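You operate a simulated robot arm through the tools that you are given. There is no shell and no other tool. Be economical: measure what you need, move in short steps, check, and stop when the job is done.

You run a simulated two-armed robot. Do the job below in one go: nothing can be reset, and whatever is moved stays where it is left.

TASK
Shake the dressing till blended, then pour about 50 ml over the potatoes.
Fine: cap on to shake; hold the bottle for its cap; it ends shut where it stood.

Only the result counts: the job must be done as asked and must still hold three seconds after the hand-in. Knocking over, shifting, dropping, spilling or breaking anything else fails it. A push-on lid holds only when it is set on centred and level and pressed home; a screw cap is set on level and turned clockwise until tight.

THE ROBOT
Two 7-joint arms with two-finger parallel grippers on one trunk, on a base that drives. Base frame: it is fixed to the floor where the robot stands at the start and does not move with it; the origin is under the middle of the robot, x ahead of it, y to its left, z up. Readings come in m, rad, newtons and seconds.
The left shoulder is at the start at [0.07, 0.133, 1.276], the right one opposite. With the tool pointing down near the work surface each hand reaches from about 0.1 to 0.64 m from the robot's upright axis, wherever it stands, measured 20 degrees to its own side. Places, roughly: worktop over the base door [0.6, -0.4, 0.9]. Payload 1.57 kg a hand.
The TCP of each hand is the grasp point between the finger pads, 0.03 m short of the fingertips. In the tool frame z runs along the fingers and y along their closing line. Largest opening 0.08 m; finger width 0.017, thickness 0.012; the body of the gripper, 0.04 by 0.082 m, starts 0.08 m behind the TCP.
Orientation is that of the tool frame in the base frame, as a unit quaternion [w, x, y, z]. With the fingers straight down and closing along the base's y, the tool's x points along the base's -x, its y along +y and its z along -z.

THE INTERFACE
- The arms move only by the tool servo_tool. It takes "left_rows", "right_rows" or both (then of equal length, played together; a hand with none holds still); each is a list of rows, each a list of 6 numbers: the shift along the base's x, y, z in units of 30 mm (1.0 is 30 mm), then the turn, a rotation vector about the base's x, y, z in units of 5 degrees (1.0 is 5 degrees). In form: [[x, y, z, rx, ry, rz], ...]. A call has 1 to 8 rows; each row shifts and turns the commanded pose from where the row before left it. "left_hand" and "right_hand" are, for a hand that has rows, the gripper command, from -1 (shut) to 1 (fully open), values between in proportion, set as the call begins (left out, the last holds). A call with a number of a shift or a turn outside -1 to 1 is refused whole. Each row takes 0.2 s and may step no farther than 0.05 m and 0.15 rad from the row before; otherwise, or with a gripper value out of range, the whole call is refused. A pose out of reach is approached as far as the arm can. The call stops where the force on the tool passes 40 N (or 10 N more than at its start, if that is more) or the arm is blocked; 0.2 s more then pass. Each finger travels about 0.153 m/s and halts on what it meets, pressing with about 31 N; the grip force reading is that of the motor and also rises with nothing between the fingers. The clock runs only during rows and for 0.2 s after the last one: add rows that do not move to give the fingers time. The reply holds the time, the measured pose of the TCP, the force on the tool along the base axes, the opening and the grip force, in the units named above and with some noise, and new pictures: "pictures" is both (left out), scene, wrist or none (wrist: the cameras of the hands that moved).
- Cameras (640 x 400 px; columns grow to the right, rows downward): "scene" is now at [0.1177, -0.0242, 1.4811]; the picture's right is [-0.35, -0.94, 0.00], its down [-0.62, 0.23, -0.75] and it looks along [0.70, -0.26, -0.66] (base axes); focal length 283 px, centre (320, 200). "left" rides on the left gripper at [0.072, 0.007, -0.122] in its tool frame; the picture's right is [-0.09, 1.00, 0.00], its down [-0.84, -0.08, -0.54] and it looks along [-0.54, -0.05, 0.84] (tool axes); focal length 238 px, centre (320, 200). "right" rides on the right gripper at [0.072, -0.007, -0.122] in its tool frame; the picture's right is [0.09, 1.00, 0.00], its down [-0.84, 0.08, -0.54] and it looks along [-0.54, 0.05, 0.84] (tool axes); focal length 238 px, centre (320, 200). There is no depth. A picture from a camera that has moved, and an enlarged one, comes with that camera's place and axes in the base frame and with its lens. The place of the scene camera against the robot may be out by one fixed shift of up to 0.025 m in any direction.
- raise_lower(by): slides the trunk up (or, below 0, down) by that many m; the arms and the scene camera ride with it, the base frame stays. It gives what a move gives, with no picture.
- base_move(legs): drives the robot by 1 to 6 legs, each [ahead, left, turn to the left] in m, m and rad, along the robot's own axes; the way and the turn of a leg run together, so that a leg with both is an arc; at most 1.5 m and 3.142 rad a leg. The arms and the cameras ride along, it lands a little off, and it stops where it bumps. It gives what a move gives, and a new picture of the scene camera.
- head_to(pan, tilt): turns the head with the scene camera to pan (to the left, within 1.501 rad either way) and tilt (down, from -0.506 to 1.204), counted from straight ahead of the robot. It gives what a move gives, and a new picture of the scene camera.
- zoom(camera, box): a new picture of the part [left, top, right, bottom] of that camera's present view, enlarged. The clock stands still meanwhile.
- sign_off(): hands the job in; it is judged then, once.

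Work in short steps. Places have to be worked out from the pictures, the camera data and where the tool is seen: move nearer, look again, correct. Check each grasp and each placing, and mend what went wrong. You have 120 turns and 260 pictures in all, those below and enlarged ones among them. Open the grippers and draw the arms clear of the work before you hand the job in, unless the task says otherwise; then end with one line.

The tools are called after ">>>" by a JSON object that holds its "method" and its "body". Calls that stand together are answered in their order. servo_tool: Moves the arms, as the interface text tells. Its arguments: {"type":"object","properties":{"left_rows":{"type":"array","items":{"type":"array","items":{"type":"number"}}},"left_hand":{"type":"number"},"right_rows":{"type":"array","items":{"type":"array","items":{"type":"number"}}},"right_hand":{"type":"number"},"pictures":{"type":"string","enum":["both","scene","wrist","none"]}},"required":[]} The other tools are called the same way: raise_lower (by) slides the trunk up or down; base_move (legs) drives the base; head_to (pan, tilt) turns the head that bears the scene camera; zoom (camera, box) takes an enlarged picture of a part of a camera's view; sign_off () hands the job in.

At the start:

```text
time_s: 0.0
left_ee_pos: [0.387, 0.0412, 1.314]
left_ee_rot: [0.001, 0.0, 1.0, 0.001]
left_force: [0.7, 0.0, 0.0]
left_finger_gap: 0.08
left_grasp_force: 0.0
right_ee_pos: [0.398, -0.291, 1.2778]
right_ee_rot: [0.0, 0.0, 1.0, -0.001]
right_force: [0.2, 1.0, -0.1]
right_finger_gap: 0.0802
right_grasp_force: 0.2
trunk travel left (down, up): [-0.85, 0.09]
robot x, y, heading: [-0.0006, -0.0029, -0.001]
head pan, tilt: [-0.356, 0.719]
```

scene: 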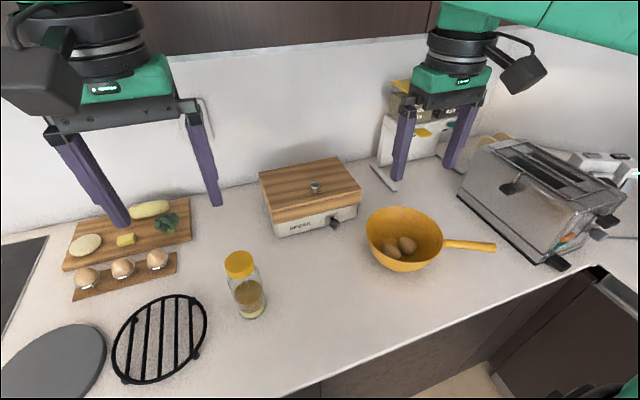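
right: 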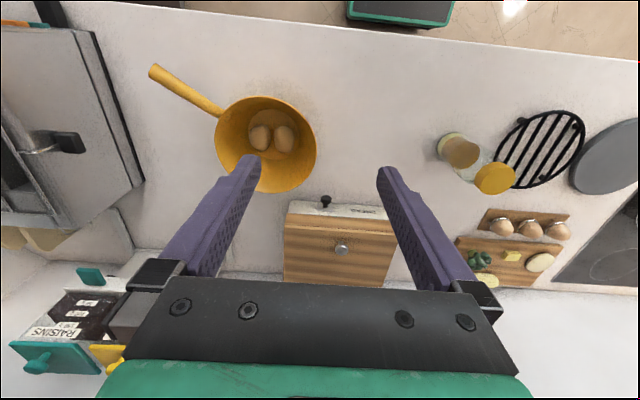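
left: 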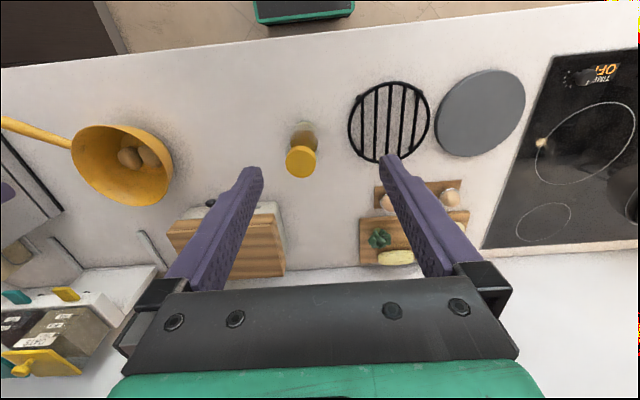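

I'll look closely at the bottle and the pan with the potatoes first.

>>> {"method": "zoom", "body": {"camera": "scene", "box": [200, 230, 300, 330]}}

>>> {"method": "zoom", "body": {"camera": "scene", "box": [350, 190, 510, 290]}}

>>> {"method": "zoom", "body": {"camera": "left", "box": [260, 100, 350, 190]}}

```text
4.00 times, centred on (250, 280) of scene
camera zoom: at [0.1177, -0.0242, 1.4811], right [-0.35, -0.94, 0.0], down [-0.62, 0.23, -0.75], along [0.7, -0.26, -0.66], focal length 1132 px, centre (600, -120)
```

zoom: 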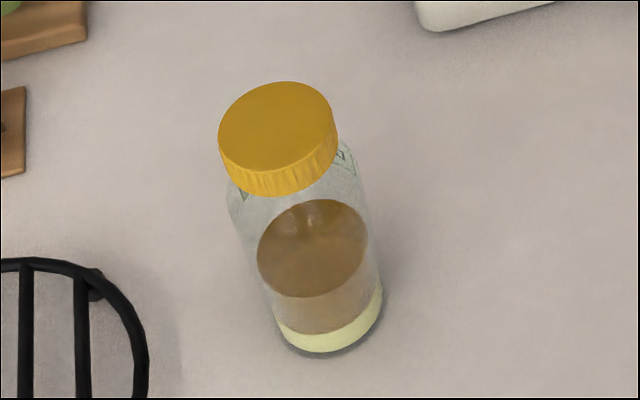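

```text
4.00 times, centred on (430, 240) of scene
camera zoom: at [0.1177, -0.0242, 1.4811], right [-0.35, -0.94, 0.0], down [-0.62, 0.23, -0.75], along [0.7, -0.26, -0.66], focal length 1132 px, centre (-120, 40)
```

zoom: 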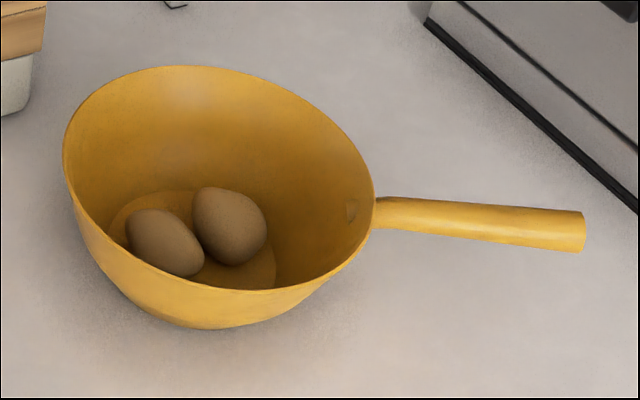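

```text
4.44 times, centred on (305, 145) of left
camera zoom: at [0.3157, 0.047, 1.4376], right [0.09, 1.0, 0.0], down [0.84, -0.08, 0.54], along [0.54, -0.05, -0.84], focal length 1059 px, centre (387, 444)
```

zoom: 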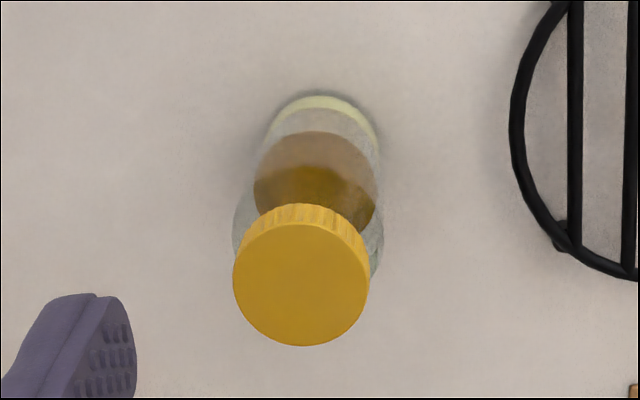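

The bottle stands at about (0.477, 0.0), about 0.16 m tall with a ~52 mm ribbed cap, and the pan is near (0.475, -0.38). The right hand will hold the bottle, tilted forward, and the left will work the cap. I start with the left moving aside and the right tilting and coming over.

>>> {"method": "servo_tool", "body": {"left_rows": [[0, 0.8, 0, 0, 0, 0], [0, 0.8, 0, 0, 0, 0], [0, 0.8, 0, 0, 0, 0], [0, 0.8, 0, 0, 0, 0], [0, 0.8, 0, 0, 0, 0], [0, 0.8, 0, 0, 0, 0], [0, 0.8, 0, 0, 0, 0], [0, 0.8, 0, 0, 0, 0]], "right_rows": [[-0.2, 0.6, -0.5, 0, -1, 0], [-0.2, 0.6, -0.5, 0, -1, 0], [-0.2, 0.6, -0.5, 0, -1, 0], [-0.2, 0.6, -0.5, 0, -1, 0], [-0.2, 0.6, -0.5, 0, -1, 0], [-0.2, 0.6, -0.5, 0, -1, 0], [-0.2, 0.6, -0.5, 0, -1, 0], [-0.2, 0.6, -0.5, 0, -1, 0]], "right_hand": 1, "pictures": "both"}}

```text
time_s: 1.8
left_ee_pos: [0.3863, 0.2352, 1.3168]
left_ee_rot: [0.001, 0.002, 1.0, 0.001]
left_force: [-0.5, -0.3, -0.1]
left_finger_gap: 0.0801
left_grasp_force: 0.2
right_ee_pos: [0.428, -0.1647, 1.2306]
right_ee_rot: [0.3, 0.001, 0.954, 0.0]
right_force: [-0.7, 0.2, -0.1]
right_finger_gap: 0.0801
right_grasp_force: 0.1
right hand out of reach, approached as far as the arm can: row 5, 6, 7, 8
trunk travel left (down, up): [-0.85, 0.09]
robot x, y, heading: [0.0007, -0.0014, -0.003]
head pan, tilt: [-0.356, 0.719]
camera scene: at [0.1167, -0.0234, 1.4812], right [-0.35, -0.94, 0.0], down [-0.62, 0.23, -0.75], along [0.71, -0.26, -0.66], focal length 283 px, centre (320, 200)
camera right: at [0.298, -0.171, 1.2899], right [-0.07, 1.0, -0.05], down [0.38, 0.08, 0.92], along [0.92, 0.05, -0.38], focal length 238 px, centre (320, 200)
camera left: at [0.3141, 0.2409, 1.4382], right [0.09, 1.0, 0.0], down [0.84, -0.08, 0.54], along [0.54, -0.05, -0.84], focal length 238 px, centre (320, 200)
```

scene: 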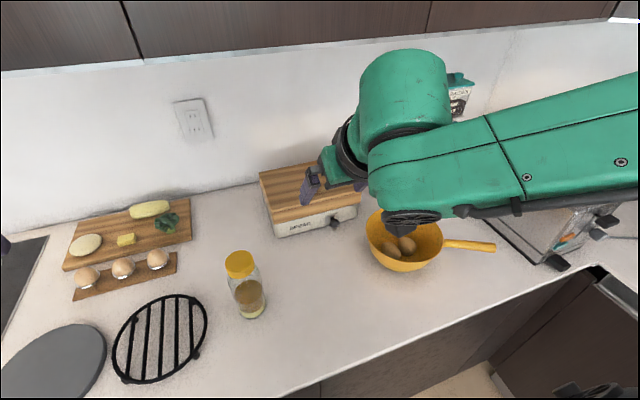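
right: 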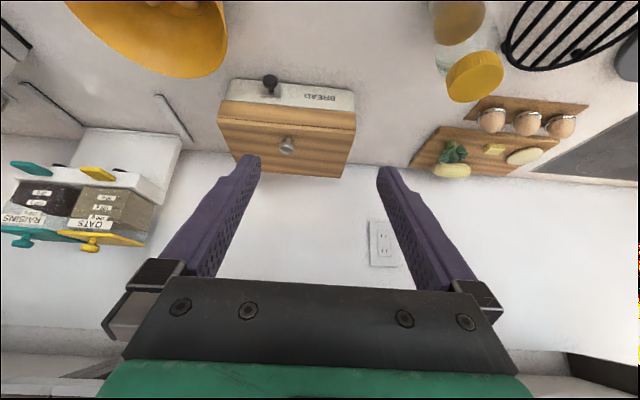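
left: 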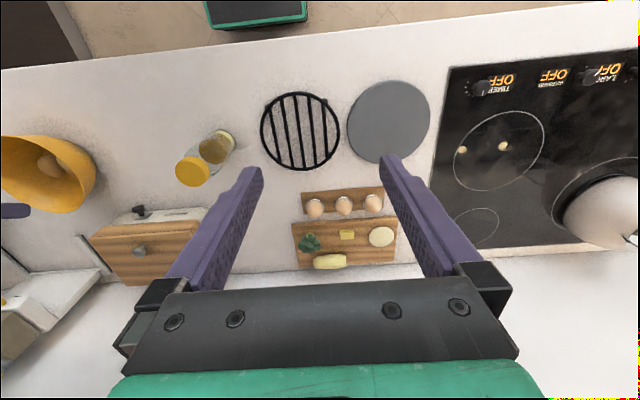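

The arm is too folded at this tilt close in, so I back the base up 0.1 m, which still leaves the cap within the left hand's reach.

>>> {"method": "base_move", "body": {"legs": [[-0.1, 0, 0]]}}

```text
time_s: 3.0
left_ee_pos: [0.293, 0.2344, 1.3131]
left_ee_rot: [-0.002, -0.001, 1.0, 0.001]
left_force: [1.2, 0.5, -0.1]
left_finger_gap: 0.0799
left_grasp_force: 0.1
right_ee_pos: [0.335, -0.1646, 1.2283]
right_ee_rot: [0.298, 0.0, 0.955, 0.0]
right_force: [0.4, 0.7, 0.1]
right_finger_gap: 0.08
right_grasp_force: 0.0
trunk travel left (down, up): [-0.85, 0.09]
robot x, y, heading: [-0.0992, -0.0019, 0.0]
head pan, tilt: [-0.356, 0.719]
camera scene: at [0.0253, -0.0238, 1.4804], right [-0.35, -0.94, 0.0], down [-0.62, 0.23, -0.75], along [0.7, -0.26, -0.66], focal length 283 px, centre (320, 200)
```

scene: 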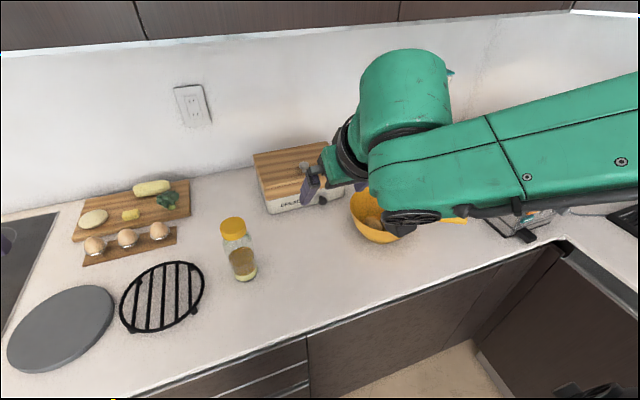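

Now bring the right hand down in front of the bottle while finishing the tilt.

>>> {"method": "servo_tool", "body": {"right_rows": [[0.15, 0.69, -0.8, 0, -0.6, 0], [0.15, 0.69, -0.8, 0, -0.6, 0], [0.15, 0.69, -0.8, 0, -0.6, 0], [0.15, 0.69, -0.8, 0, -0.6, 0], [0.15, 0.69, -0.8, 0, -0.6, 0], [0.15, 0.69, -0.8, 0, -0.6, 0], [0.15, 0.69, -0.8, 0, -0.6, 0], [0.15, 0.69, -0.8, 0, -0.6, 0]], "right_hand": 1}}

```text
time_s: 4.8
left_ee_pos: [0.2873, 0.2349, 1.3144]
left_ee_rot: [0.001, -0.001, 1.0, 0.001]
left_force: [0.1, 0.6, 0.7]
left_finger_gap: 0.0799
left_grasp_force: 0.0
right_ee_pos: [0.3743, -0.0604, 1.0982]
right_ee_rot: [0.49, -0.001, 0.872, 0.001]
right_force: [0.6, -0.5, -0.3]
right_finger_gap: 0.0802
right_grasp_force: 0.1
right hand out of reach, approached as far as the arm can: row 1, 2, 6, 7, 8
trunk travel left (down, up): [-0.85, 0.09]
robot x, y, heading: [-0.1035, 0.0004, -0.003]
head pan, tilt: [-0.356, 0.719]
camera scene: at [0.0188, -0.0238, 1.4811], right [-0.35, -0.94, 0.0], down [-0.62, 0.23, -0.75], along [0.71, -0.26, -0.66], focal length 283 px, centre (320, 200)
camera right: at [0.2313, -0.0668, 1.0992], right [-0.05, 1.0, -0.08], down [-0.03, 0.08, 1.0], along [1.0, 0.05, 0.03], focal length 238 px, centre (320, 200)
```

scene: 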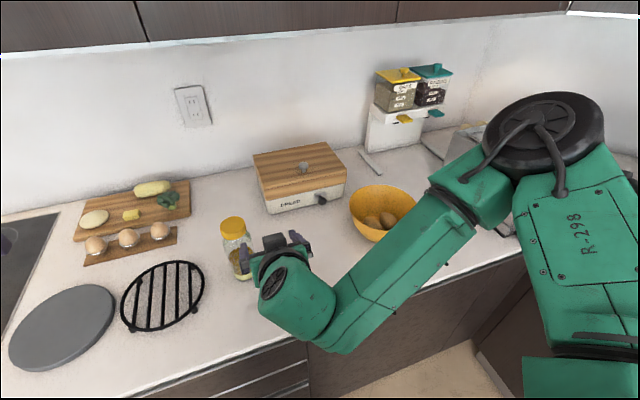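
right: 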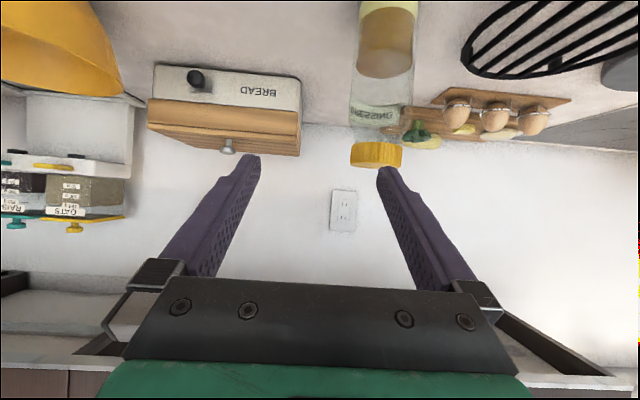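

The bottle reads y≈0.002, body ~66 mm wide. The hand lagged; continue to y≈0.002 and lower.

>>> {"method": "servo_tool", "body": {"right_rows": [[0, 0, 0, 0, 0, 0], [0, 0, 0, 0, 0, 0], [0, 0, -0.5, 0, 0, 0], [0, 0, -0.5, 0, 0, 0]], "pictures": "none"}}

```text
time_s: 5.8
left_ee_pos: [0.2884, 0.2347, 1.3155]
left_ee_rot: [0.001, -0.001, 1.0, 0.0]
left_force: [0.4, -0.4, -0.4]
left_finger_gap: 0.0798
left_grasp_force: 0.0
right_ee_pos: [0.3739, -0.0746, 1.0746]
right_ee_rot: [0.491, 0.0, 0.871, 0.0]
right_force: [0.3, 0.4, 0.6]
right_finger_gap: 0.08
right_grasp_force: 0.1
right hand out of reach, approached as far as the arm can: row 3, 4
trunk travel left (down, up): [-0.85, 0.09]
robot x, y, heading: [-0.0981, -0.0016, 0.003]
head pan, tilt: [-0.356, 0.719]
```

Straight ahead at y=0 hits a wrist limit; I yaw the tool 30° to the left so it approaches the bottle from front-right.

>>> {"method": "servo_tool", "body": {"right_rows": [[0, -0.3, 0, 0, 0, 1], [0, -0.3, 0, 0, 0, 1], [0, -0.3, 0, 0, 0, 1], [0, -0.3, 0, 0, 0, 1], [0, -0.3, 0, 0, 0, 1], [0, 0, 0, 0, 0, 1], [0, 0, 0, 0, 0, 0]], "pictures": "wrist"}}

```text
time_s: 7.3
left_ee_pos: [0.2869, 0.2343, 1.3151]
left_ee_rot: [0.0, -0.002, 1.0, 0.001]
left_force: [-0.7, -0.6, 0.6]
left_finger_gap: 0.0801
left_grasp_force: 0.0
right_ee_pos: [0.3742, -0.119, 1.0752]
right_ee_rot: [0.474, -0.226, 0.841, 0.128]
right_force: [0.1, 0.2, 0.6]
right_finger_gap: 0.0802
right_grasp_force: 0.1
trunk travel left (down, up): [-0.85, 0.09]
robot x, y, heading: [-0.0953, 0.0021, 0.003]
head pan, tilt: [-0.356, 0.719]
camera right: at [0.2538, -0.1956, 1.0772], right [-0.54, 0.84, -0.08], down [-0.07, 0.05, 1.0], along [0.84, 0.54, 0.03], focal length 238 px, centre (320, 200)
```

right: 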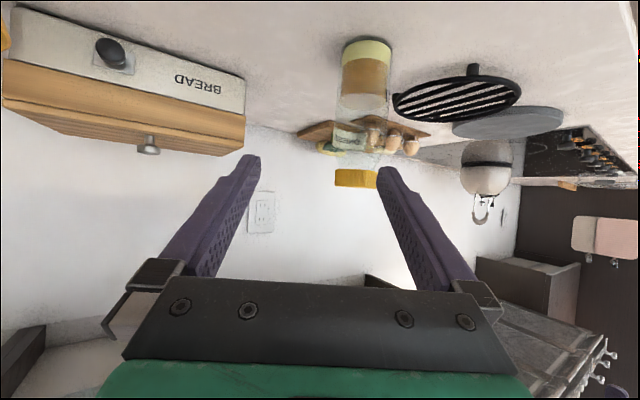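

This pose is reachable. Bottle is about 0.144 m ahead along the tool and 0.048 m to its left; I move to a pre-grasp 0.09 m short at z≈0.965.

>>> {"method": "servo_tool", "body": {"right_rows": [[0.15, 0.46, -0.73, 0, 0, 0], [0.15, 0.46, -0.73, 0, 0, 0], [0.15, 0.46, -0.73, 0, 0, 0], [0.15, 0.46, -0.73, 0, 0, 0], [0.15, 0.46, -0.73, 0, 0, 0], [0, 0, 0, 0, 0, 0]], "pictures": "both"}}

```text
time_s: 8.8
left_ee_pos: [0.2876, 0.236, 1.3148]
left_ee_rot: [0.001, -0.001, 1.0, 0.0]
left_force: [-0.3, 0.5, -0.1]
left_finger_gap: 0.0801
left_grasp_force: 0.0
right_ee_pos: [0.3898, -0.0721, 0.9989]
right_ee_rot: [0.474, -0.225, 0.842, 0.127]
right_force: [0.3, -0.2, -0.5]
right_finger_gap: 0.0798
right_grasp_force: 0.1
right hand out of reach, approached as far as the arm can: row 4, 5
trunk travel left (down, up): [-0.85, 0.09]
robot x, y, heading: [-0.0989, -0.0016, -0.002]
head pan, tilt: [-0.356, 0.719]
camera scene: at [0.019, -0.0237, 1.4811], right [-0.35, -0.94, 0.0], down [-0.62, 0.23, -0.75], along [0.71, -0.26, -0.66], focal length 283 px, centre (320, 200)
camera right: at [0.2696, -0.1481, 1.0007], right [-0.54, 0.84, -0.08], down [-0.06, 0.05, 1.0], along [0.84, 0.54, 0.03], focal length 238 px, centre (320, 200)
```

scene: 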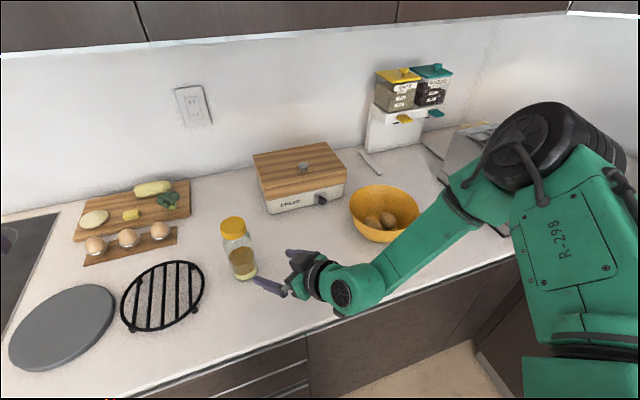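
right: 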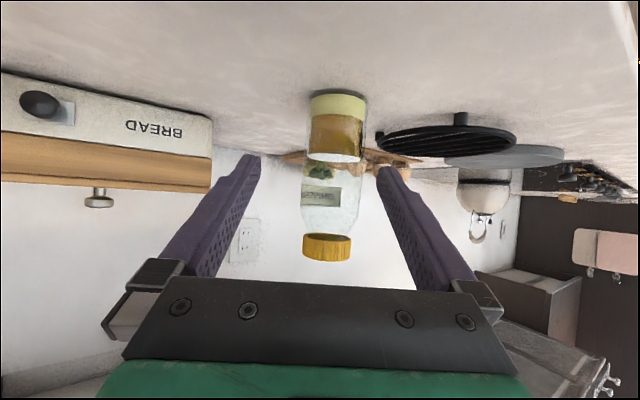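

Again near a wrist limit; a further 20° of yaw (50° total) suits the forearm. Pre-grasp then is about (0.415, -0.075, 0.97).

>>> {"method": "servo_tool", "body": {"right_rows": [[0.2, -0.1, 0, 0, 0, 1], [0.2, -0.1, 0, 0, 0, 1], [0.2, 0, 0, 0, 0, 1], [0.2, 0, 0, 0, 0, 1], [0, 0, -0.5, 0, 0, 0], [0, 0, -0.5, 0, 0, 0], [0, 0, 0, 0, 0, 0]], "pictures": "wrist"}}

```text
time_s: 10.3
left_ee_pos: [0.287, 0.2355, 1.3159]
left_ee_rot: [0.002, -0.001, 1.0, 0.001]
left_force: [-0.6, -0.4, 0.1]
left_finger_gap: 0.08
left_grasp_force: 0.1
right_ee_pos: [0.3591, -0.0477, 0.9958]
right_ee_rot: [0.446, -0.367, 0.79, 0.205]
right_force: [-0.2, -0.1, 0.3]
right_finger_gap: 0.08
right_grasp_force: 0.0
right hand out of reach, approached as far as the arm can: row 3, 4, 5, 6
trunk travel left (down, up): [-0.85, 0.09]
robot x, y, heading: [-0.1012, -0.0012, 0.004]
head pan, tilt: [-0.356, 0.719]
camera right: at [0.2713, -0.1603, 0.9969], right [-0.79, 0.61, -0.08], down [-0.08, 0.03, 1.0], along [0.61, 0.79, 0.03], focal length 238 px, centre (320, 200)
```

right: 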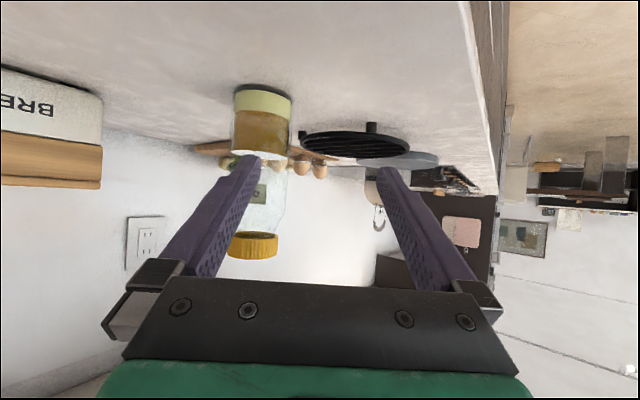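

The arm is simply too folded here; backing up another 0.12 m should help, and I can bring the bottle closer once held.

>>> {"method": "base_move", "body": {"legs": [[-0.12, 0, 0]]}}

>>> {"method": "servo_tool", "body": {"right_rows": [[0.6, 0, 0, 0, 0, -1], [0.6, 0, 0, 0, 0, -1], [0.6, 0, 0, 0, 0, -1], [0.6, 0, 0, 0, 0, -1], [0.6, 0, -0.3, 0, 0, 0], [0.6, 0, -0.3, 0, 0, 0], [0.6, 0, -0.3, 0, 0, 0], [0, 0, 0, 0, 0, 0]], "pictures": "both"}}

```text
time_s: 11.6
left_ee_pos: [0.1704, 0.2338, 1.3132]
left_ee_rot: [-0.001, 0.0, 1.0, 0.001]
left_force: [0.4, 0.2, -0.4]
left_finger_gap: 0.0799
left_grasp_force: 0.0
right_ee_pos: [0.2384, -0.0497, 0.9956]
right_ee_rot: [0.446, -0.365, 0.791, 0.204]
right_force: [0.0, 0.0, -1.0]
right_finger_gap: 0.0802
right_grasp_force: 0.1
trunk travel left (down, up): [-0.85, 0.09]
robot x, y, heading: [-0.2218, -0.0, -0.002]
head pan, tilt: [-0.356, 0.719]
camera scene: at [-0.1, -0.0244, 1.4808], right [-0.35, -0.94, 0.0], down [-0.62, 0.23, -0.75], along [0.7, -0.26, -0.66], focal length 283 px, centre (320, 200)
```

scene: 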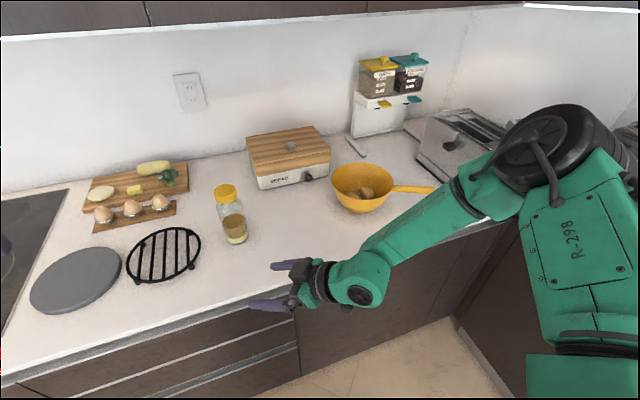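

```text
time_s: 13.4
left_ee_pos: [0.1664, 0.233, 1.314]
left_ee_rot: [0.0, 0.001, 1.0, 0.001]
left_force: [0.2, 0.0, 0.3]
left_finger_gap: 0.08
left_grasp_force: 0.2
right_ee_pos: [0.3402, -0.0853, 1.02]
right_ee_rot: [0.474, -0.224, 0.843, 0.123]
right_force: [-0.1, -0.6, -0.2]
right_finger_gap: 0.0802
right_grasp_force: 0.1
right hand out of reach, approached as far as the arm can: row 2, 3, 4, 5, 6, 7
trunk travel left (down, up): [-0.85, 0.09]
robot x, y, heading: [-0.2227, 0.0025, -0.001]
head pan, tilt: [-0.356, 0.719]
camera scene: at [-0.1032, -0.0243, 1.4811], right [-0.35, -0.94, 0.0], down [-0.62, 0.23, -0.75], along [0.7, -0.26, -0.66], focal length 283 px, centre (320, 200)
camera right: at [0.2183, -0.1612, 1.0224], right [-0.53, 0.84, -0.08], down [-0.06, 0.06, 1.0], along [0.84, 0.54, 0.02], focal length 238 px, centre (320, 200)
```

scene: 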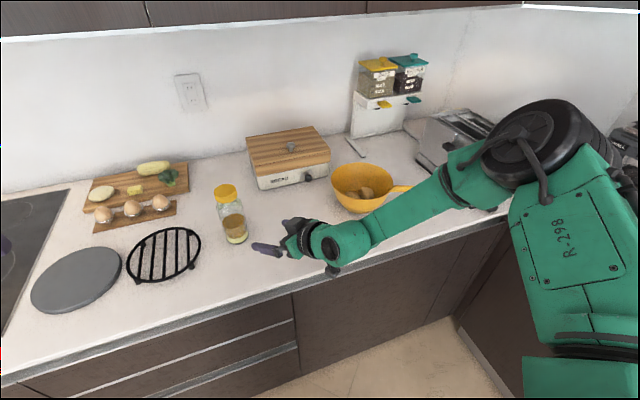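
right: 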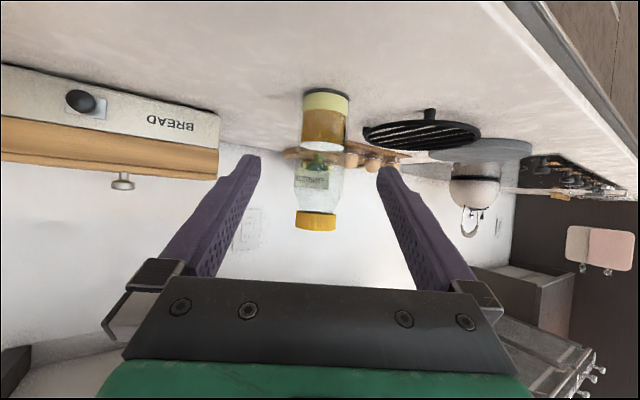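

Still limited with this elbow posture; I'll relax the tilt by 20° toward tool-down and move on, to see whether that frees the reach.

>>> {"method": "servo_tool", "body": {"right_rows": [[0.2, 0, 0, -0.5, 0.866, 0], [0.2, 0, 0, -0.5, 0.866, 0], [0.2, 0, 0, -0.5, 0.866, 0], [0.2, 0, 0, -0.5, 0.866, 0], [0.4, 0.3, -0.3, 0, 0, 0], [0.4, 0.3, -0.3, 0, 0, 0], [0, 0, 0, 0, 0, 0]], "pictures": "wrist"}}

```text
time_s: 15.0
left_ee_pos: [0.1667, 0.2329, 1.3158]
left_ee_rot: [0.0, 0.001, 1.0, 0.001]
left_force: [0.9, -0.2, 0.7]
left_finger_gap: 0.0801
left_grasp_force: 0.0
right_ee_pos: [0.3595, -0.0906, 1.0252]
right_ee_rot: [0.321, -0.242, 0.912, 0.081]
right_force: [0.5, -0.7, 0.6]
right_finger_gap: 0.08
right_grasp_force: 0.0
right hand out of reach, approached as far as the arm can: row 4, 5, 6
trunk travel left (down, up): [-0.85, 0.09]
robot x, y, heading: [-0.2231, 0.0025, -0.0]
head pan, tilt: [-0.356, 0.719]
camera right: at [0.2472, -0.1605, 1.0744], right [-0.56, 0.83, -0.06], down [0.23, 0.23, 0.95], along [0.8, 0.51, -0.32], focal length 238 px, centre (320, 200)
```

right: 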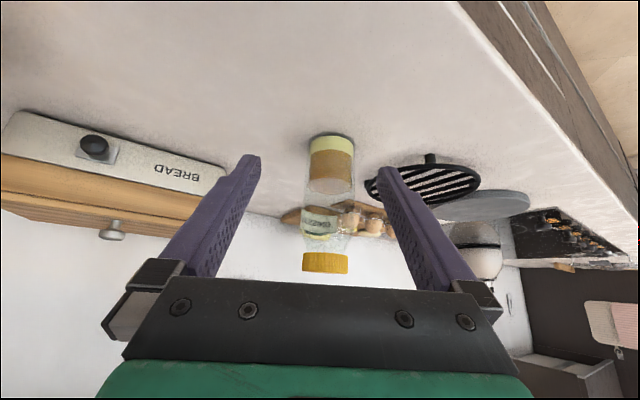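

The right hand is evidently limited when crossing to the centre; I'll lift it and shift the robot 0.2 m left and a bit ahead so the bottle lies in the right arm's comfortable zone.

>>> {"method": "servo_tool", "body": {"right_rows": [[-0.3, -0.3, 1, 0, 0, 0], [-0.3, -0.3, 1, 0, 0, 0], [-0.3, -0.3, 1, 0, 0, 0], [-0.3, -0.3, 1, 0, 0, 0], [-0.3, -0.3, 1, 0, 0, 0]], "pictures": "none"}}

>>> {"method": "base_move", "body": {"legs": [[0, 0.2, 0], [0.06, 0, 0]]}}

```text
time_s: 16.2
left_ee_pos: [0.165, 0.2318, 1.3161]
left_ee_rot: [0.001, 0.001, 1.0, 0.001]
left_force: [-0.7, -0.9, -0.3]
left_finger_gap: 0.0798
left_grasp_force: 0.1
right_ee_pos: [0.3147, -0.137, 1.1756]
right_ee_rot: [0.322, -0.243, 0.912, 0.082]
right_force: [-0.4, -0.9, -0.3]
right_finger_gap: 0.0801
right_grasp_force: 0.0
trunk travel left (down, up): [-0.85, 0.09]
robot x, y, heading: [-0.2207, 0.0016, -0.003]
head pan, tilt: [-0.356, 0.719]
```

```text
time_s: 18.4
left_ee_pos: [0.2189, 0.4306, 1.3181]
left_ee_rot: [0.004, 0.0, 1.0, 0.002]
left_force: [-0.6, -0.1, 1.0]
left_finger_gap: 0.0799
left_grasp_force: 0.1
right_ee_pos: [0.3691, 0.0621, 1.1775]
right_ee_rot: [0.325, -0.243, 0.91, 0.082]
right_force: [-0.8, 0.1, -0.3]
right_finger_gap: 0.0803
right_grasp_force: 0.2
trunk travel left (down, up): [-0.85, 0.09]
robot x, y, heading: [-0.1589, 0.1965, -0.002]
head pan, tilt: [-0.356, 0.719]
camera scene: at [-0.0531, 0.1727, 1.4821], right [-0.35, -0.94, 0.0], down [-0.61, 0.23, -0.76], along [0.71, -0.26, -0.65], focal length 283 px, centre (320, 200)
```

scene: 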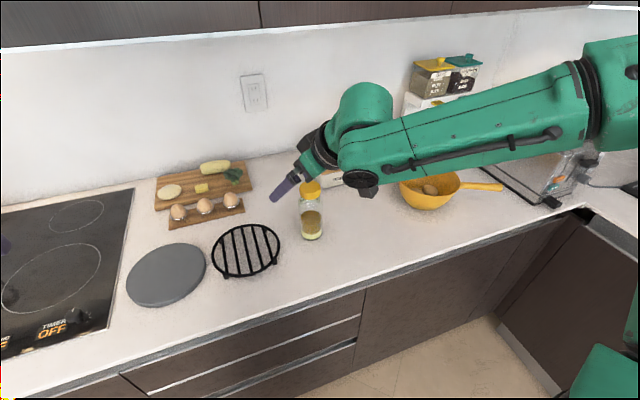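

Now tilt back to 60° while moving to y≈-0.05, then descend in front of the bottle.

>>> {"method": "servo_tool", "body": {"right_rows": [[0, -0.95, -0.5, 0.5, -0.866, 0], [0, -0.95, -0.5, 0.5, -0.866, 0], [0, -0.95, -0.5, 0.5, -0.866, 0], [0, -0.95, -0.5, 0.5, -0.866, 0], [0, 0, -1, 0, 0, 0], [0, 0, -1, 0, 0, 0], [0, 0, -1, 0, 0, 0], [0, 0, 0, 0, 0, 0]], "pictures": "both"}}

```text
time_s: 20.2
left_ee_pos: [0.2276, 0.4334, 1.3169]
left_ee_rot: [0.0, 0.001, 1.0, 0.001]
left_force: [0.1, 0.5, -0.1]
left_finger_gap: 0.08
left_grasp_force: 0.1
right_ee_pos: [0.3749, -0.0524, 1.0657]
right_ee_rot: [0.474, -0.223, 0.843, 0.123]
right_force: [0.0, 0.1, -0.1]
right_finger_gap: 0.0802
right_grasp_force: 0.2
right hand out of reach, approached as far as the arm can: row 6, 7
trunk travel left (down, up): [-0.85, 0.09]
robot x, y, heading: [-0.1626, 0.1974, -0.0]
head pan, tilt: [-0.356, 0.719]
camera scene: at [-0.0427, 0.1747, 1.4811], right [-0.35, -0.94, 0.0], down [-0.62, 0.23, -0.75], along [0.7, -0.26, -0.66], focal length 283 px, centre (320, 200)
camera right: at [0.2548, -0.1273, 1.0675], right [-0.53, 0.84, -0.08], down [-0.07, 0.06, 1.0], along [0.84, 0.54, 0.03], focal length 238 px, centre (320, 200)
```

scene: 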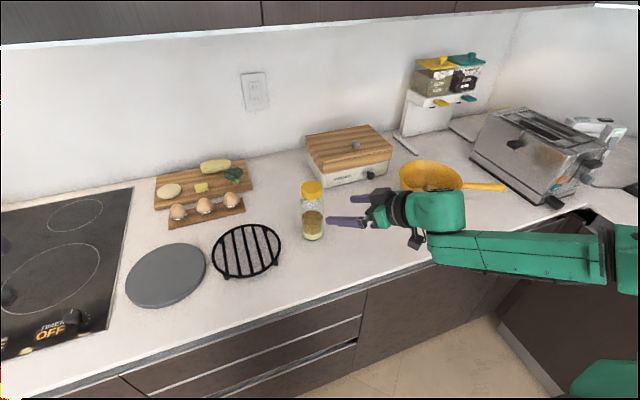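
right: 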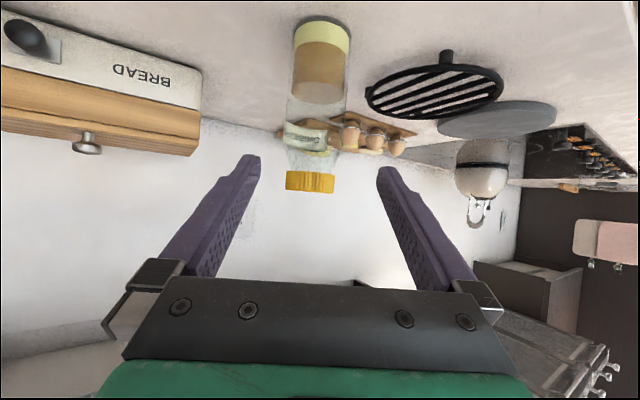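

Height is now the limit, and the trunk can take care of that: I lower it 0.1 m.

>>> {"method": "raise_lower", "body": {"by": -0.1}}

>>> {"method": "servo_tool", "body": {"right_rows": [[0, 0, 0, 0, 0, 0]], "pictures": "both"}}

```text
time_s: 21.5
left_ee_pos: [0.2285, 0.4333, 1.2159]
left_ee_rot: [0.001, 0.0, 1.0, 0.001]
left_force: [-0.1, -0.1, 0.1]
left_finger_gap: 0.0799
left_grasp_force: 0.0
right_ee_pos: [0.3756, -0.0517, 0.9654]
right_ee_rot: [0.474, -0.224, 0.843, 0.124]
right_force: [-0.4, -0.3, 0.2]
right_finger_gap: 0.0798
right_grasp_force: 0.0
trunk travel left (down, up): [-0.75, 0.19]
robot x, y, heading: [-0.1604, 0.1989, -0.002]
head pan, tilt: [-0.356, 0.719]
```

```text
time_s: 21.9
left_ee_pos: [0.2278, 0.4323, 1.2151]
left_ee_rot: [0.001, 0.001, 1.0, 0.001]
left_force: [0.1, -0.4, 0.2]
left_finger_gap: 0.08
left_grasp_force: 0.1
right_ee_pos: [0.3762, -0.0515, 0.9655]
right_ee_rot: [0.475, -0.224, 0.842, 0.123]
right_force: [-1.1, -0.8, -0.9]
right_finger_gap: 0.08
right_grasp_force: 0.1
trunk travel left (down, up): [-0.75, 0.19]
robot x, y, heading: [-0.158, 0.2017, -0.002]
head pan, tilt: [-0.356, 0.719]
camera scene: at [-0.0421, 0.1747, 1.3811], right [-0.35, -0.94, 0.0], down [-0.62, 0.23, -0.75], along [0.7, -0.26, -0.66], focal length 283 px, centre (320, 200)
camera right: at [0.2552, -0.1272, 0.9674], right [-0.53, 0.84, -0.08], down [-0.07, 0.06, 1.0], along [0.84, 0.54, 0.02], focal length 238 px, centre (320, 200)
```

scene: 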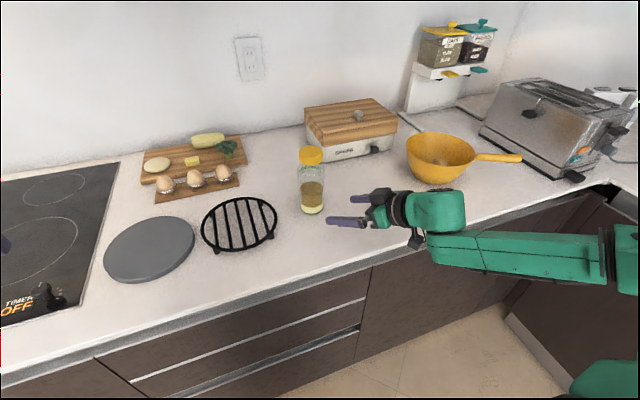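
right: 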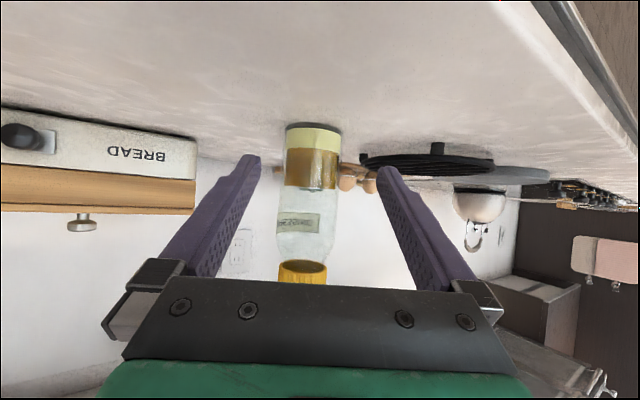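

Well placed now: bottle about 0.112 m ahead and 5 mm to the tool's right. Advance halfway with that correction and check.

>>> {"method": "servo_tool", "body": {"right_rows": [[0.5, 0.2, 0, 0, 0, 0], [0.5, 0.2, 0, 0, 0, 0], [0.5, 0.25, 0, 0, 0, 0], [0, 0, 0, 0, 0, 0]], "pictures": "wrist"}}

```text
time_s: 22.9
left_ee_pos: [0.2272, 0.433, 1.2153]
left_ee_rot: [0.001, 0.001, 1.0, 0.0]
left_force: [0.3, -0.6, 0.0]
left_finger_gap: 0.0803
left_grasp_force: 0.1
right_ee_pos: [0.3748, -0.0516, 0.9661]
right_ee_rot: [0.474, -0.224, 0.843, 0.123]
right_force: [0.2, -0.2, 0.1]
right_finger_gap: 0.0797
right_grasp_force: 0.0
right hand out of reach, approached as far as the arm can: row 1, 2, 3
trunk travel left (down, up): [-0.75, 0.19]
robot x, y, heading: [-0.163, 0.1958, -0.002]
head pan, tilt: [-0.356, 0.719]
camera right: at [0.2551, -0.1272, 0.9674], right [-0.53, 0.84, -0.08], down [-0.07, 0.06, 1.0], along [0.84, 0.54, 0.02], focal length 238 px, centre (320, 200)
```

right: 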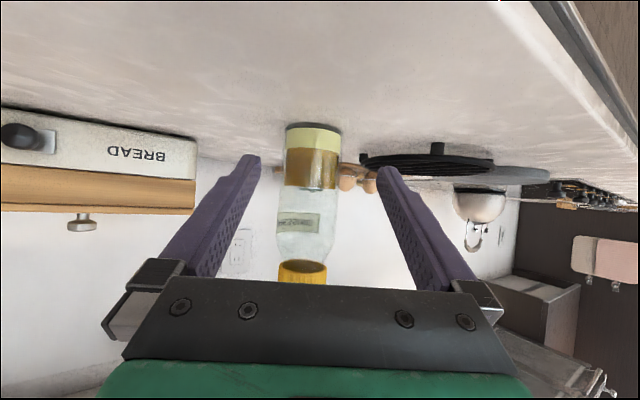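

The arm is at a joint limit in that direction, so I use the base to advance: most of the lateral correction and half the distance first.

>>> {"method": "base_move", "body": {"legs": [[0.05, 0.0235, 0]]}}

>>> {"method": "zoom", "body": {"camera": "right", "box": [160, 50, 480, 350]}}

```text
time_s: 23.9
left_ee_pos: [0.2729, 0.4548, 1.2172]
left_ee_rot: [0.002, 0.0, 1.0, 0.001]
left_force: [-0.1, 0.1, -0.1]
left_finger_gap: 0.0797
left_grasp_force: 0.2
right_ee_pos: [0.4212, -0.0305, 0.9668]
right_ee_rot: [0.477, -0.223, 0.841, 0.123]
right_force: [0.3, 0.3, 1.0]
right_finger_gap: 0.0801
right_grasp_force: 0.1
trunk travel left (down, up): [-0.75, 0.19]
robot x, y, heading: [-0.1072, 0.2248, -0.003]
head pan, tilt: [-0.356, 0.719]
camera scene: at [0.0021, 0.1958, 1.3816], right [-0.35, -0.94, 0.0], down [-0.61, 0.23, -0.75], along [0.71, -0.26, -0.66], focal length 283 px, centre (320, 200)
```

scene: 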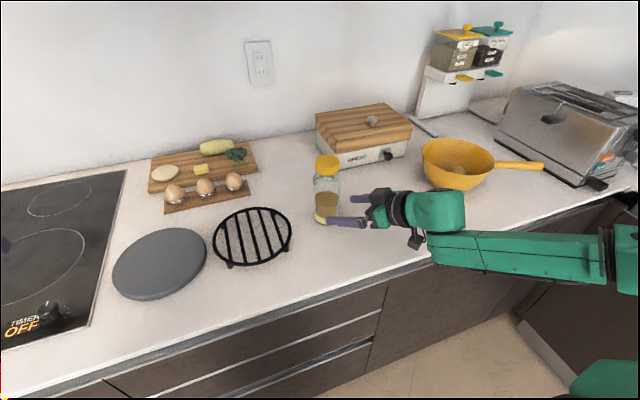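

```text
1.33 times, centred on (320, 200) of right
camera zoom: at [0.3012, -0.1053, 0.9684], right [-0.53, 0.84, -0.08], down [-0.07, 0.05, 1.0], along [0.84, 0.54, 0.03], focal length 318 px, centre (320, 200)
```

zoom: 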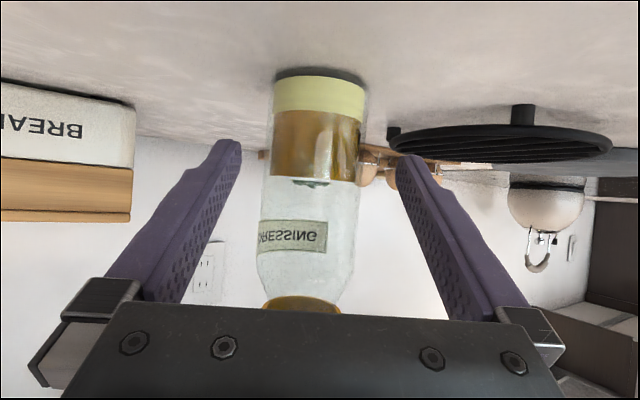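

Alignment is within ~2 mm. Drive the remaining ~0.06 m so the bottle sits between the pads.

>>> {"method": "base_move", "body": {"legs": [[0.054, 0.0305, 0]]}}

>>> {"method": "zoom", "body": {"camera": "right", "box": [160, 50, 480, 350]}}

```text
time_s: 24.8
left_ee_pos: [0.3284, 0.484, 1.2171]
left_ee_rot: [0.003, 0.002, 1.0, 0.002]
left_force: [-1.0, 0.0, 0.3]
left_finger_gap: 0.0799
left_grasp_force: 0.1
right_ee_pos: [0.4765, -0.0007, 0.9666]
right_ee_rot: [0.475, -0.223, 0.842, 0.124]
right_force: [-0.1, 0.5, -0.4]
right_finger_gap: 0.0802
right_grasp_force: 0.0
trunk travel left (down, up): [-0.75, 0.19]
robot x, y, heading: [-0.0543, 0.2514, -0.006]
head pan, tilt: [-0.356, 0.719]
camera scene: at [0.057, 0.2255, 1.3816], right [-0.35, -0.94, 0.0], down [-0.61, 0.23, -0.75], along [0.71, -0.26, -0.66], focal length 283 px, centre (320, 200)
```

scene: 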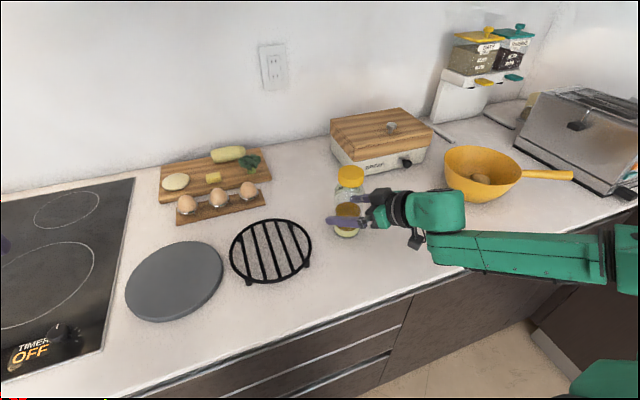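

```text
1.33 times, centred on (320, 200) of right
camera zoom: at [0.3558, -0.0758, 0.9681], right [-0.53, 0.84, -0.08], down [-0.07, 0.05, 1.0], along [0.84, 0.54, 0.03], focal length 318 px, centre (320, 200)
```

zoom: 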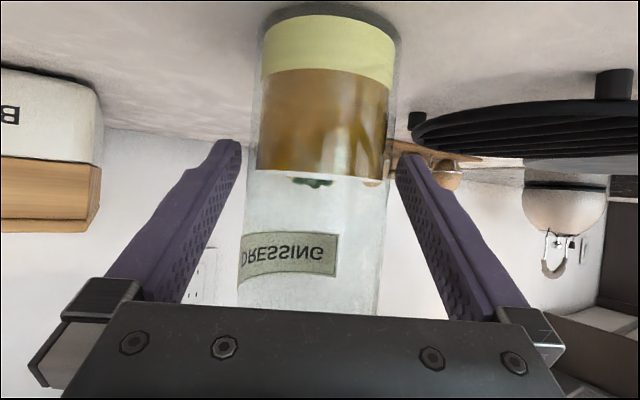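

The bottle sits centred between the fingers. Close the right gripper.

>>> {"method": "servo_tool", "body": {"right_rows": [[0, 0, 0, 0, 0, 0], [0, 0, 0, 0, 0, 0], [0, 0, 0, 0, 0, 0]], "right_hand": -1, "pictures": "wrist"}}

```text
time_s: 25.6
left_ee_pos: [0.3306, 0.4869, 1.2154]
left_ee_rot: [0.002, 0.001, 1.0, 0.001]
left_force: [-0.4, 0.3, 0.3]
left_finger_gap: 0.08
left_grasp_force: 0.2
right_ee_pos: [0.4795, 0.001, 0.9646]
right_ee_rot: [0.475, -0.223, 0.842, 0.123]
right_force: [-1.4, -0.6, 0.1]
right_finger_gap: 0.0632
right_grasp_force: 31.1
trunk travel left (down, up): [-0.75, 0.19]
robot x, y, heading: [-0.0546, 0.2551, -0.006]
head pan, tilt: [-0.356, 0.719]
camera right: at [0.3585, -0.074, 0.9673], right [-0.53, 0.84, -0.08], down [-0.06, 0.06, 1.0], along [0.84, 0.54, 0.02], focal length 238 px, centre (320, 200)
```

right: 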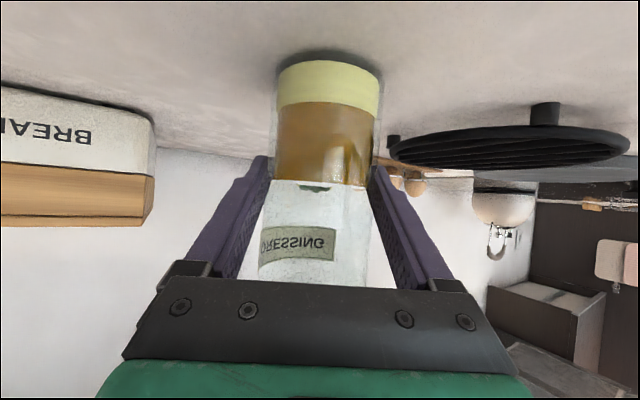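

Gripped at 63 mm. Return pose to remember: TCP (0.4795, 0.001, 0.9646). Lift straight up with the arm.

>>> {"method": "servo_tool", "body": {"right_rows": [[0, 0, 0.7, 0, 0, 0], [0, 0, 1, 0, 0, 0], [0, 0, 1, 0, 0, 0], [-0.2, 0, 1, 0, 0, 0], [-0.3, 0, 1, 0, 0, 0], [-0.3, 0, 0.5, 0, 0, 0], [0, 0, 0, 0, 0, 0]], "pictures": "both"}}

```text
time_s: 27.2
left_ee_pos: [0.3318, 0.4844, 1.2155]
left_ee_rot: [0.001, 0.002, 1.0, 0.001]
left_force: [-0.6, 0.6, 0.9]
left_finger_gap: 0.0801
left_grasp_force: 0.1
right_ee_pos: [0.4557, 0.0003, 1.1211]
right_ee_rot: [0.474, -0.223, 0.843, 0.124]
right_force: [-0.4, -0.2, -3.5]
right_finger_gap: 0.0634
right_grasp_force: 31.0
trunk travel left (down, up): [-0.75, 0.19]
robot x, y, heading: [-0.0577, 0.251, -0.001]
head pan, tilt: [-0.356, 0.719]
camera scene: at [0.0627, 0.2275, 1.381], right [-0.35, -0.94, 0.0], down [-0.62, 0.23, -0.75], along [0.7, -0.26, -0.66], focal length 283 px, centre (320, 200)
camera right: at [0.3353, -0.0752, 1.1228], right [-0.53, 0.84, -0.08], down [-0.06, 0.06, 1.0], along [0.84, 0.54, 0.02], focal length 238 px, centre (320, 200)
```

scene: 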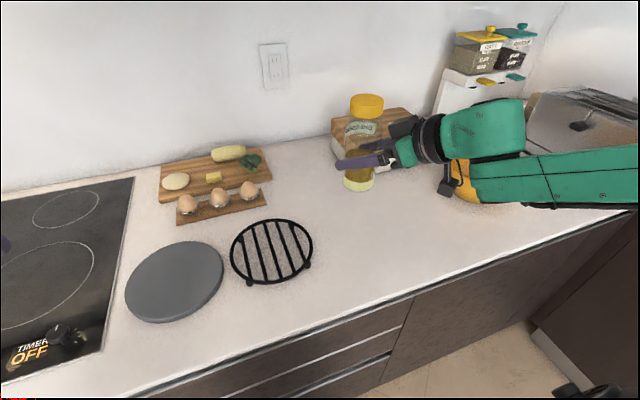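
right: 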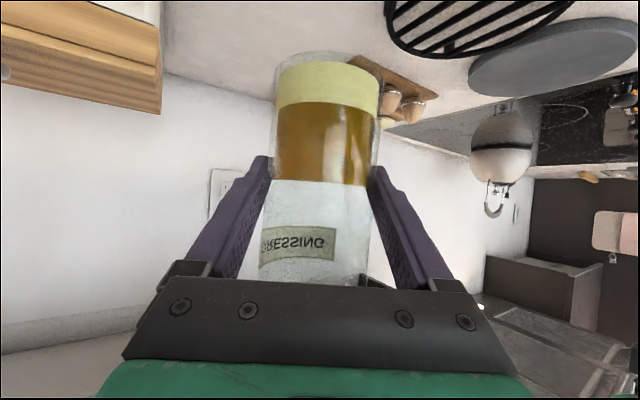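

Lifted cleanly (~3.5 N). Now shake with fast alternating strokes, clear of everything.

>>> {"method": "servo_tool", "body": {"right_rows": [[0, -0.9, 1, 0, 0, 0], [0, 0.9, -1, 0, 0, 0], [0, -0.9, 1, 0, 0, 0], [0, 0.9, -1, 0, 0, 0], [0, -0.9, 1, 0, 0, 0], [0, 0.9, -1, 0, 0, 0], [0, -0.9, 1, 0, 0, 0], [0, 0.9, -1, 0, 0, 0]], "pictures": "wrist"}}

```text
time_s: 29.0
left_ee_pos: [0.3317, 0.4861, 1.216]
left_ee_rot: [0.001, 0.002, 1.0, 0.001]
left_force: [0.1, 0.8, 0.3]
left_finger_gap: 0.0801
left_grasp_force: 0.1
right_ee_pos: [0.4575, 0.0009, 1.1202]
right_ee_rot: [0.474, -0.222, 0.843, 0.122]
right_force: [0.3, 0.4, -3.7]
right_finger_gap: 0.0633
right_grasp_force: 31.6
trunk travel left (down, up): [-0.75, 0.19]
robot x, y, heading: [-0.0565, 0.2503, -0.005]
head pan, tilt: [-0.356, 0.719]
camera right: at [0.3362, -0.0747, 1.1218], right [-0.53, 0.84, -0.08], down [-0.06, 0.06, 1.0], along [0.84, 0.54, 0.02], focal length 238 px, centre (320, 200)
```

right: 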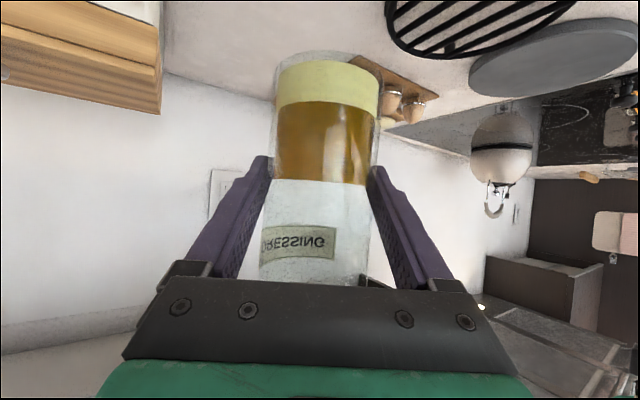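

No visible change yet; try longer, faster strokes along all three axes (5 cm rows, two per stroke).

>>> {"method": "servo_tool", "body": {"right_rows": [[-0.9, -0.95, 0.95, 0, 0, 0], [-0.9, -0.95, 0.95, 0, 0, 0], [0.9, 0.95, -0.95, 0, 0, 0], [0.9, 0.95, -0.95, 0, 0, 0], [-0.9, -0.95, 0.95, 0, 0, 0], [-0.9, -0.95, 0.95, 0, 0, 0], [0.9, 0.95, -0.95, 0, 0, 0], [0.9, 0.95, -0.95, 0, 0, 0]], "pictures": "wrist"}}

```text
time_s: 30.8
left_ee_pos: [0.3342, 0.4844, 1.2156]
left_ee_rot: [0.0, 0.001, 1.0, 0.001]
left_force: [-0.3, 0.9, 1.2]
left_finger_gap: 0.0802
left_grasp_force: 0.1
right_ee_pos: [0.4566, 0.0015, 1.1185]
right_ee_rot: [0.473, -0.222, 0.843, 0.124]
right_force: [0.1, 0.9, -3.5]
right_finger_gap: 0.0631
right_grasp_force: 31.5
trunk travel left (down, up): [-0.75, 0.19]
robot x, y, heading: [-0.0542, 0.2547, -0.005]
head pan, tilt: [-0.356, 0.719]
camera right: at [0.3357, -0.0745, 1.1208], right [-0.53, 0.84, -0.08], down [-0.06, 0.06, 1.0], along [0.84, 0.54, 0.02], focal length 238 px, centre (320, 200)
```

right: 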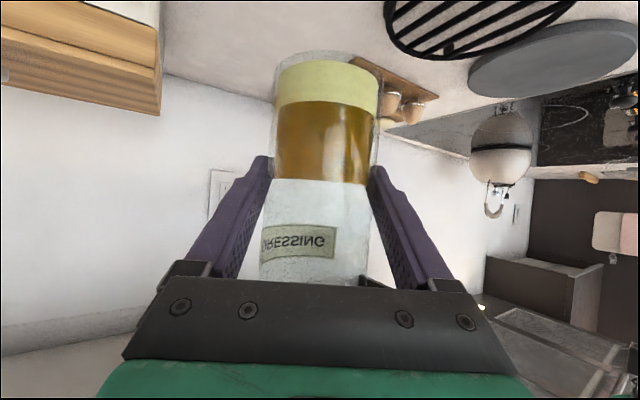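

Continue with maximal every-row reversals.

>>> {"method": "servo_tool", "body": {"right_rows": [[-0.94, -0.94, 0.96, 0, 0, 0], [0.94, 0.94, -0.96, 0, 0, 0], [-0.94, -0.94, 0.96, 0, 0, 0], [0.94, 0.94, -0.96, 0, 0, 0], [-0.94, -0.94, 0.96, 0, 0, 0], [0.94, 0.94, -0.96, 0, 0, 0], [-0.94, -0.94, 0.96, 0, 0, 0], [0.94, 0.94, -0.96, 0, 0, 0]], "pictures": "none"}}

>>> {"method": "servo_tool", "body": {"right_rows": [[-0.94, -0.94, 0.96, 0, 0, 0], [0.94, 0.94, -0.96, 0, 0, 0], [-0.94, -0.94, 0.96, 0, 0, 0], [0.94, 0.94, -0.96, 0, 0, 0], [-0.94, -0.94, 0.96, 0, 0, 0], [0.94, 0.94, -0.96, 0, 0, 0], [-0.94, -0.94, 0.96, 0, 0, 0], [0.94, 0.94, -0.96, 0, 0, 0]], "pictures": "wrist"}}

```text
time_s: 32.6
left_ee_pos: [0.3337, 0.4864, 1.2146]
left_ee_rot: [0.0, 0.002, 1.0, 0.001]
left_force: [0.2, -0.7, 0.2]
left_finger_gap: 0.0798
left_grasp_force: 0.0
right_ee_pos: [0.4565, 0.001, 1.1181]
right_ee_rot: [0.473, -0.224, 0.843, 0.124]
right_force: [-0.2, -0.3, -2.6]
right_finger_gap: 0.0634
right_grasp_force: 31.0
trunk travel left (down, up): [-0.75, 0.19]
robot x, y, heading: [-0.0563, 0.2537, -0.002]
head pan, tilt: [-0.356, 0.719]
```

```text
time_s: 34.4
left_ee_pos: [0.3331, 0.4838, 1.2153]
left_ee_rot: [0.0, 0.002, 1.0, 0.0]
left_force: [0.3, 0.5, -0.6]
left_finger_gap: 0.0801
left_grasp_force: 0.1
right_ee_pos: [0.4573, 0.0002, 1.1203]
right_ee_rot: [0.474, -0.223, 0.843, 0.124]
right_force: [0.1, -0.2, -3.2]
right_finger_gap: 0.0631
right_grasp_force: 30.6
trunk travel left (down, up): [-0.75, 0.19]
robot x, y, heading: [-0.0541, 0.2536, -0.003]
head pan, tilt: [-0.356, 0.719]
camera right: at [0.3366, -0.0751, 1.1222], right [-0.53, 0.84, -0.08], down [-0.06, 0.06, 1.0], along [0.84, 0.54, 0.02], focal length 238 px, centre (320, 200)
```

right: 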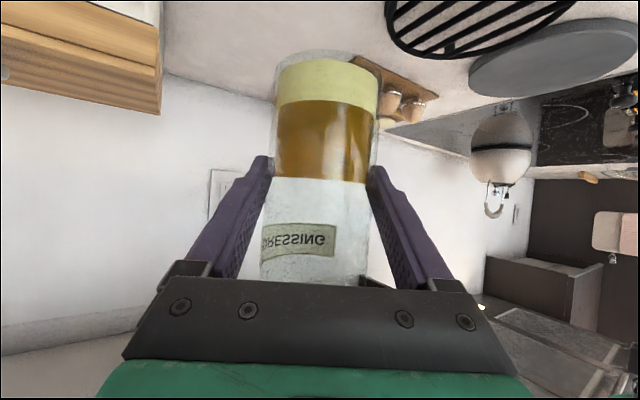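

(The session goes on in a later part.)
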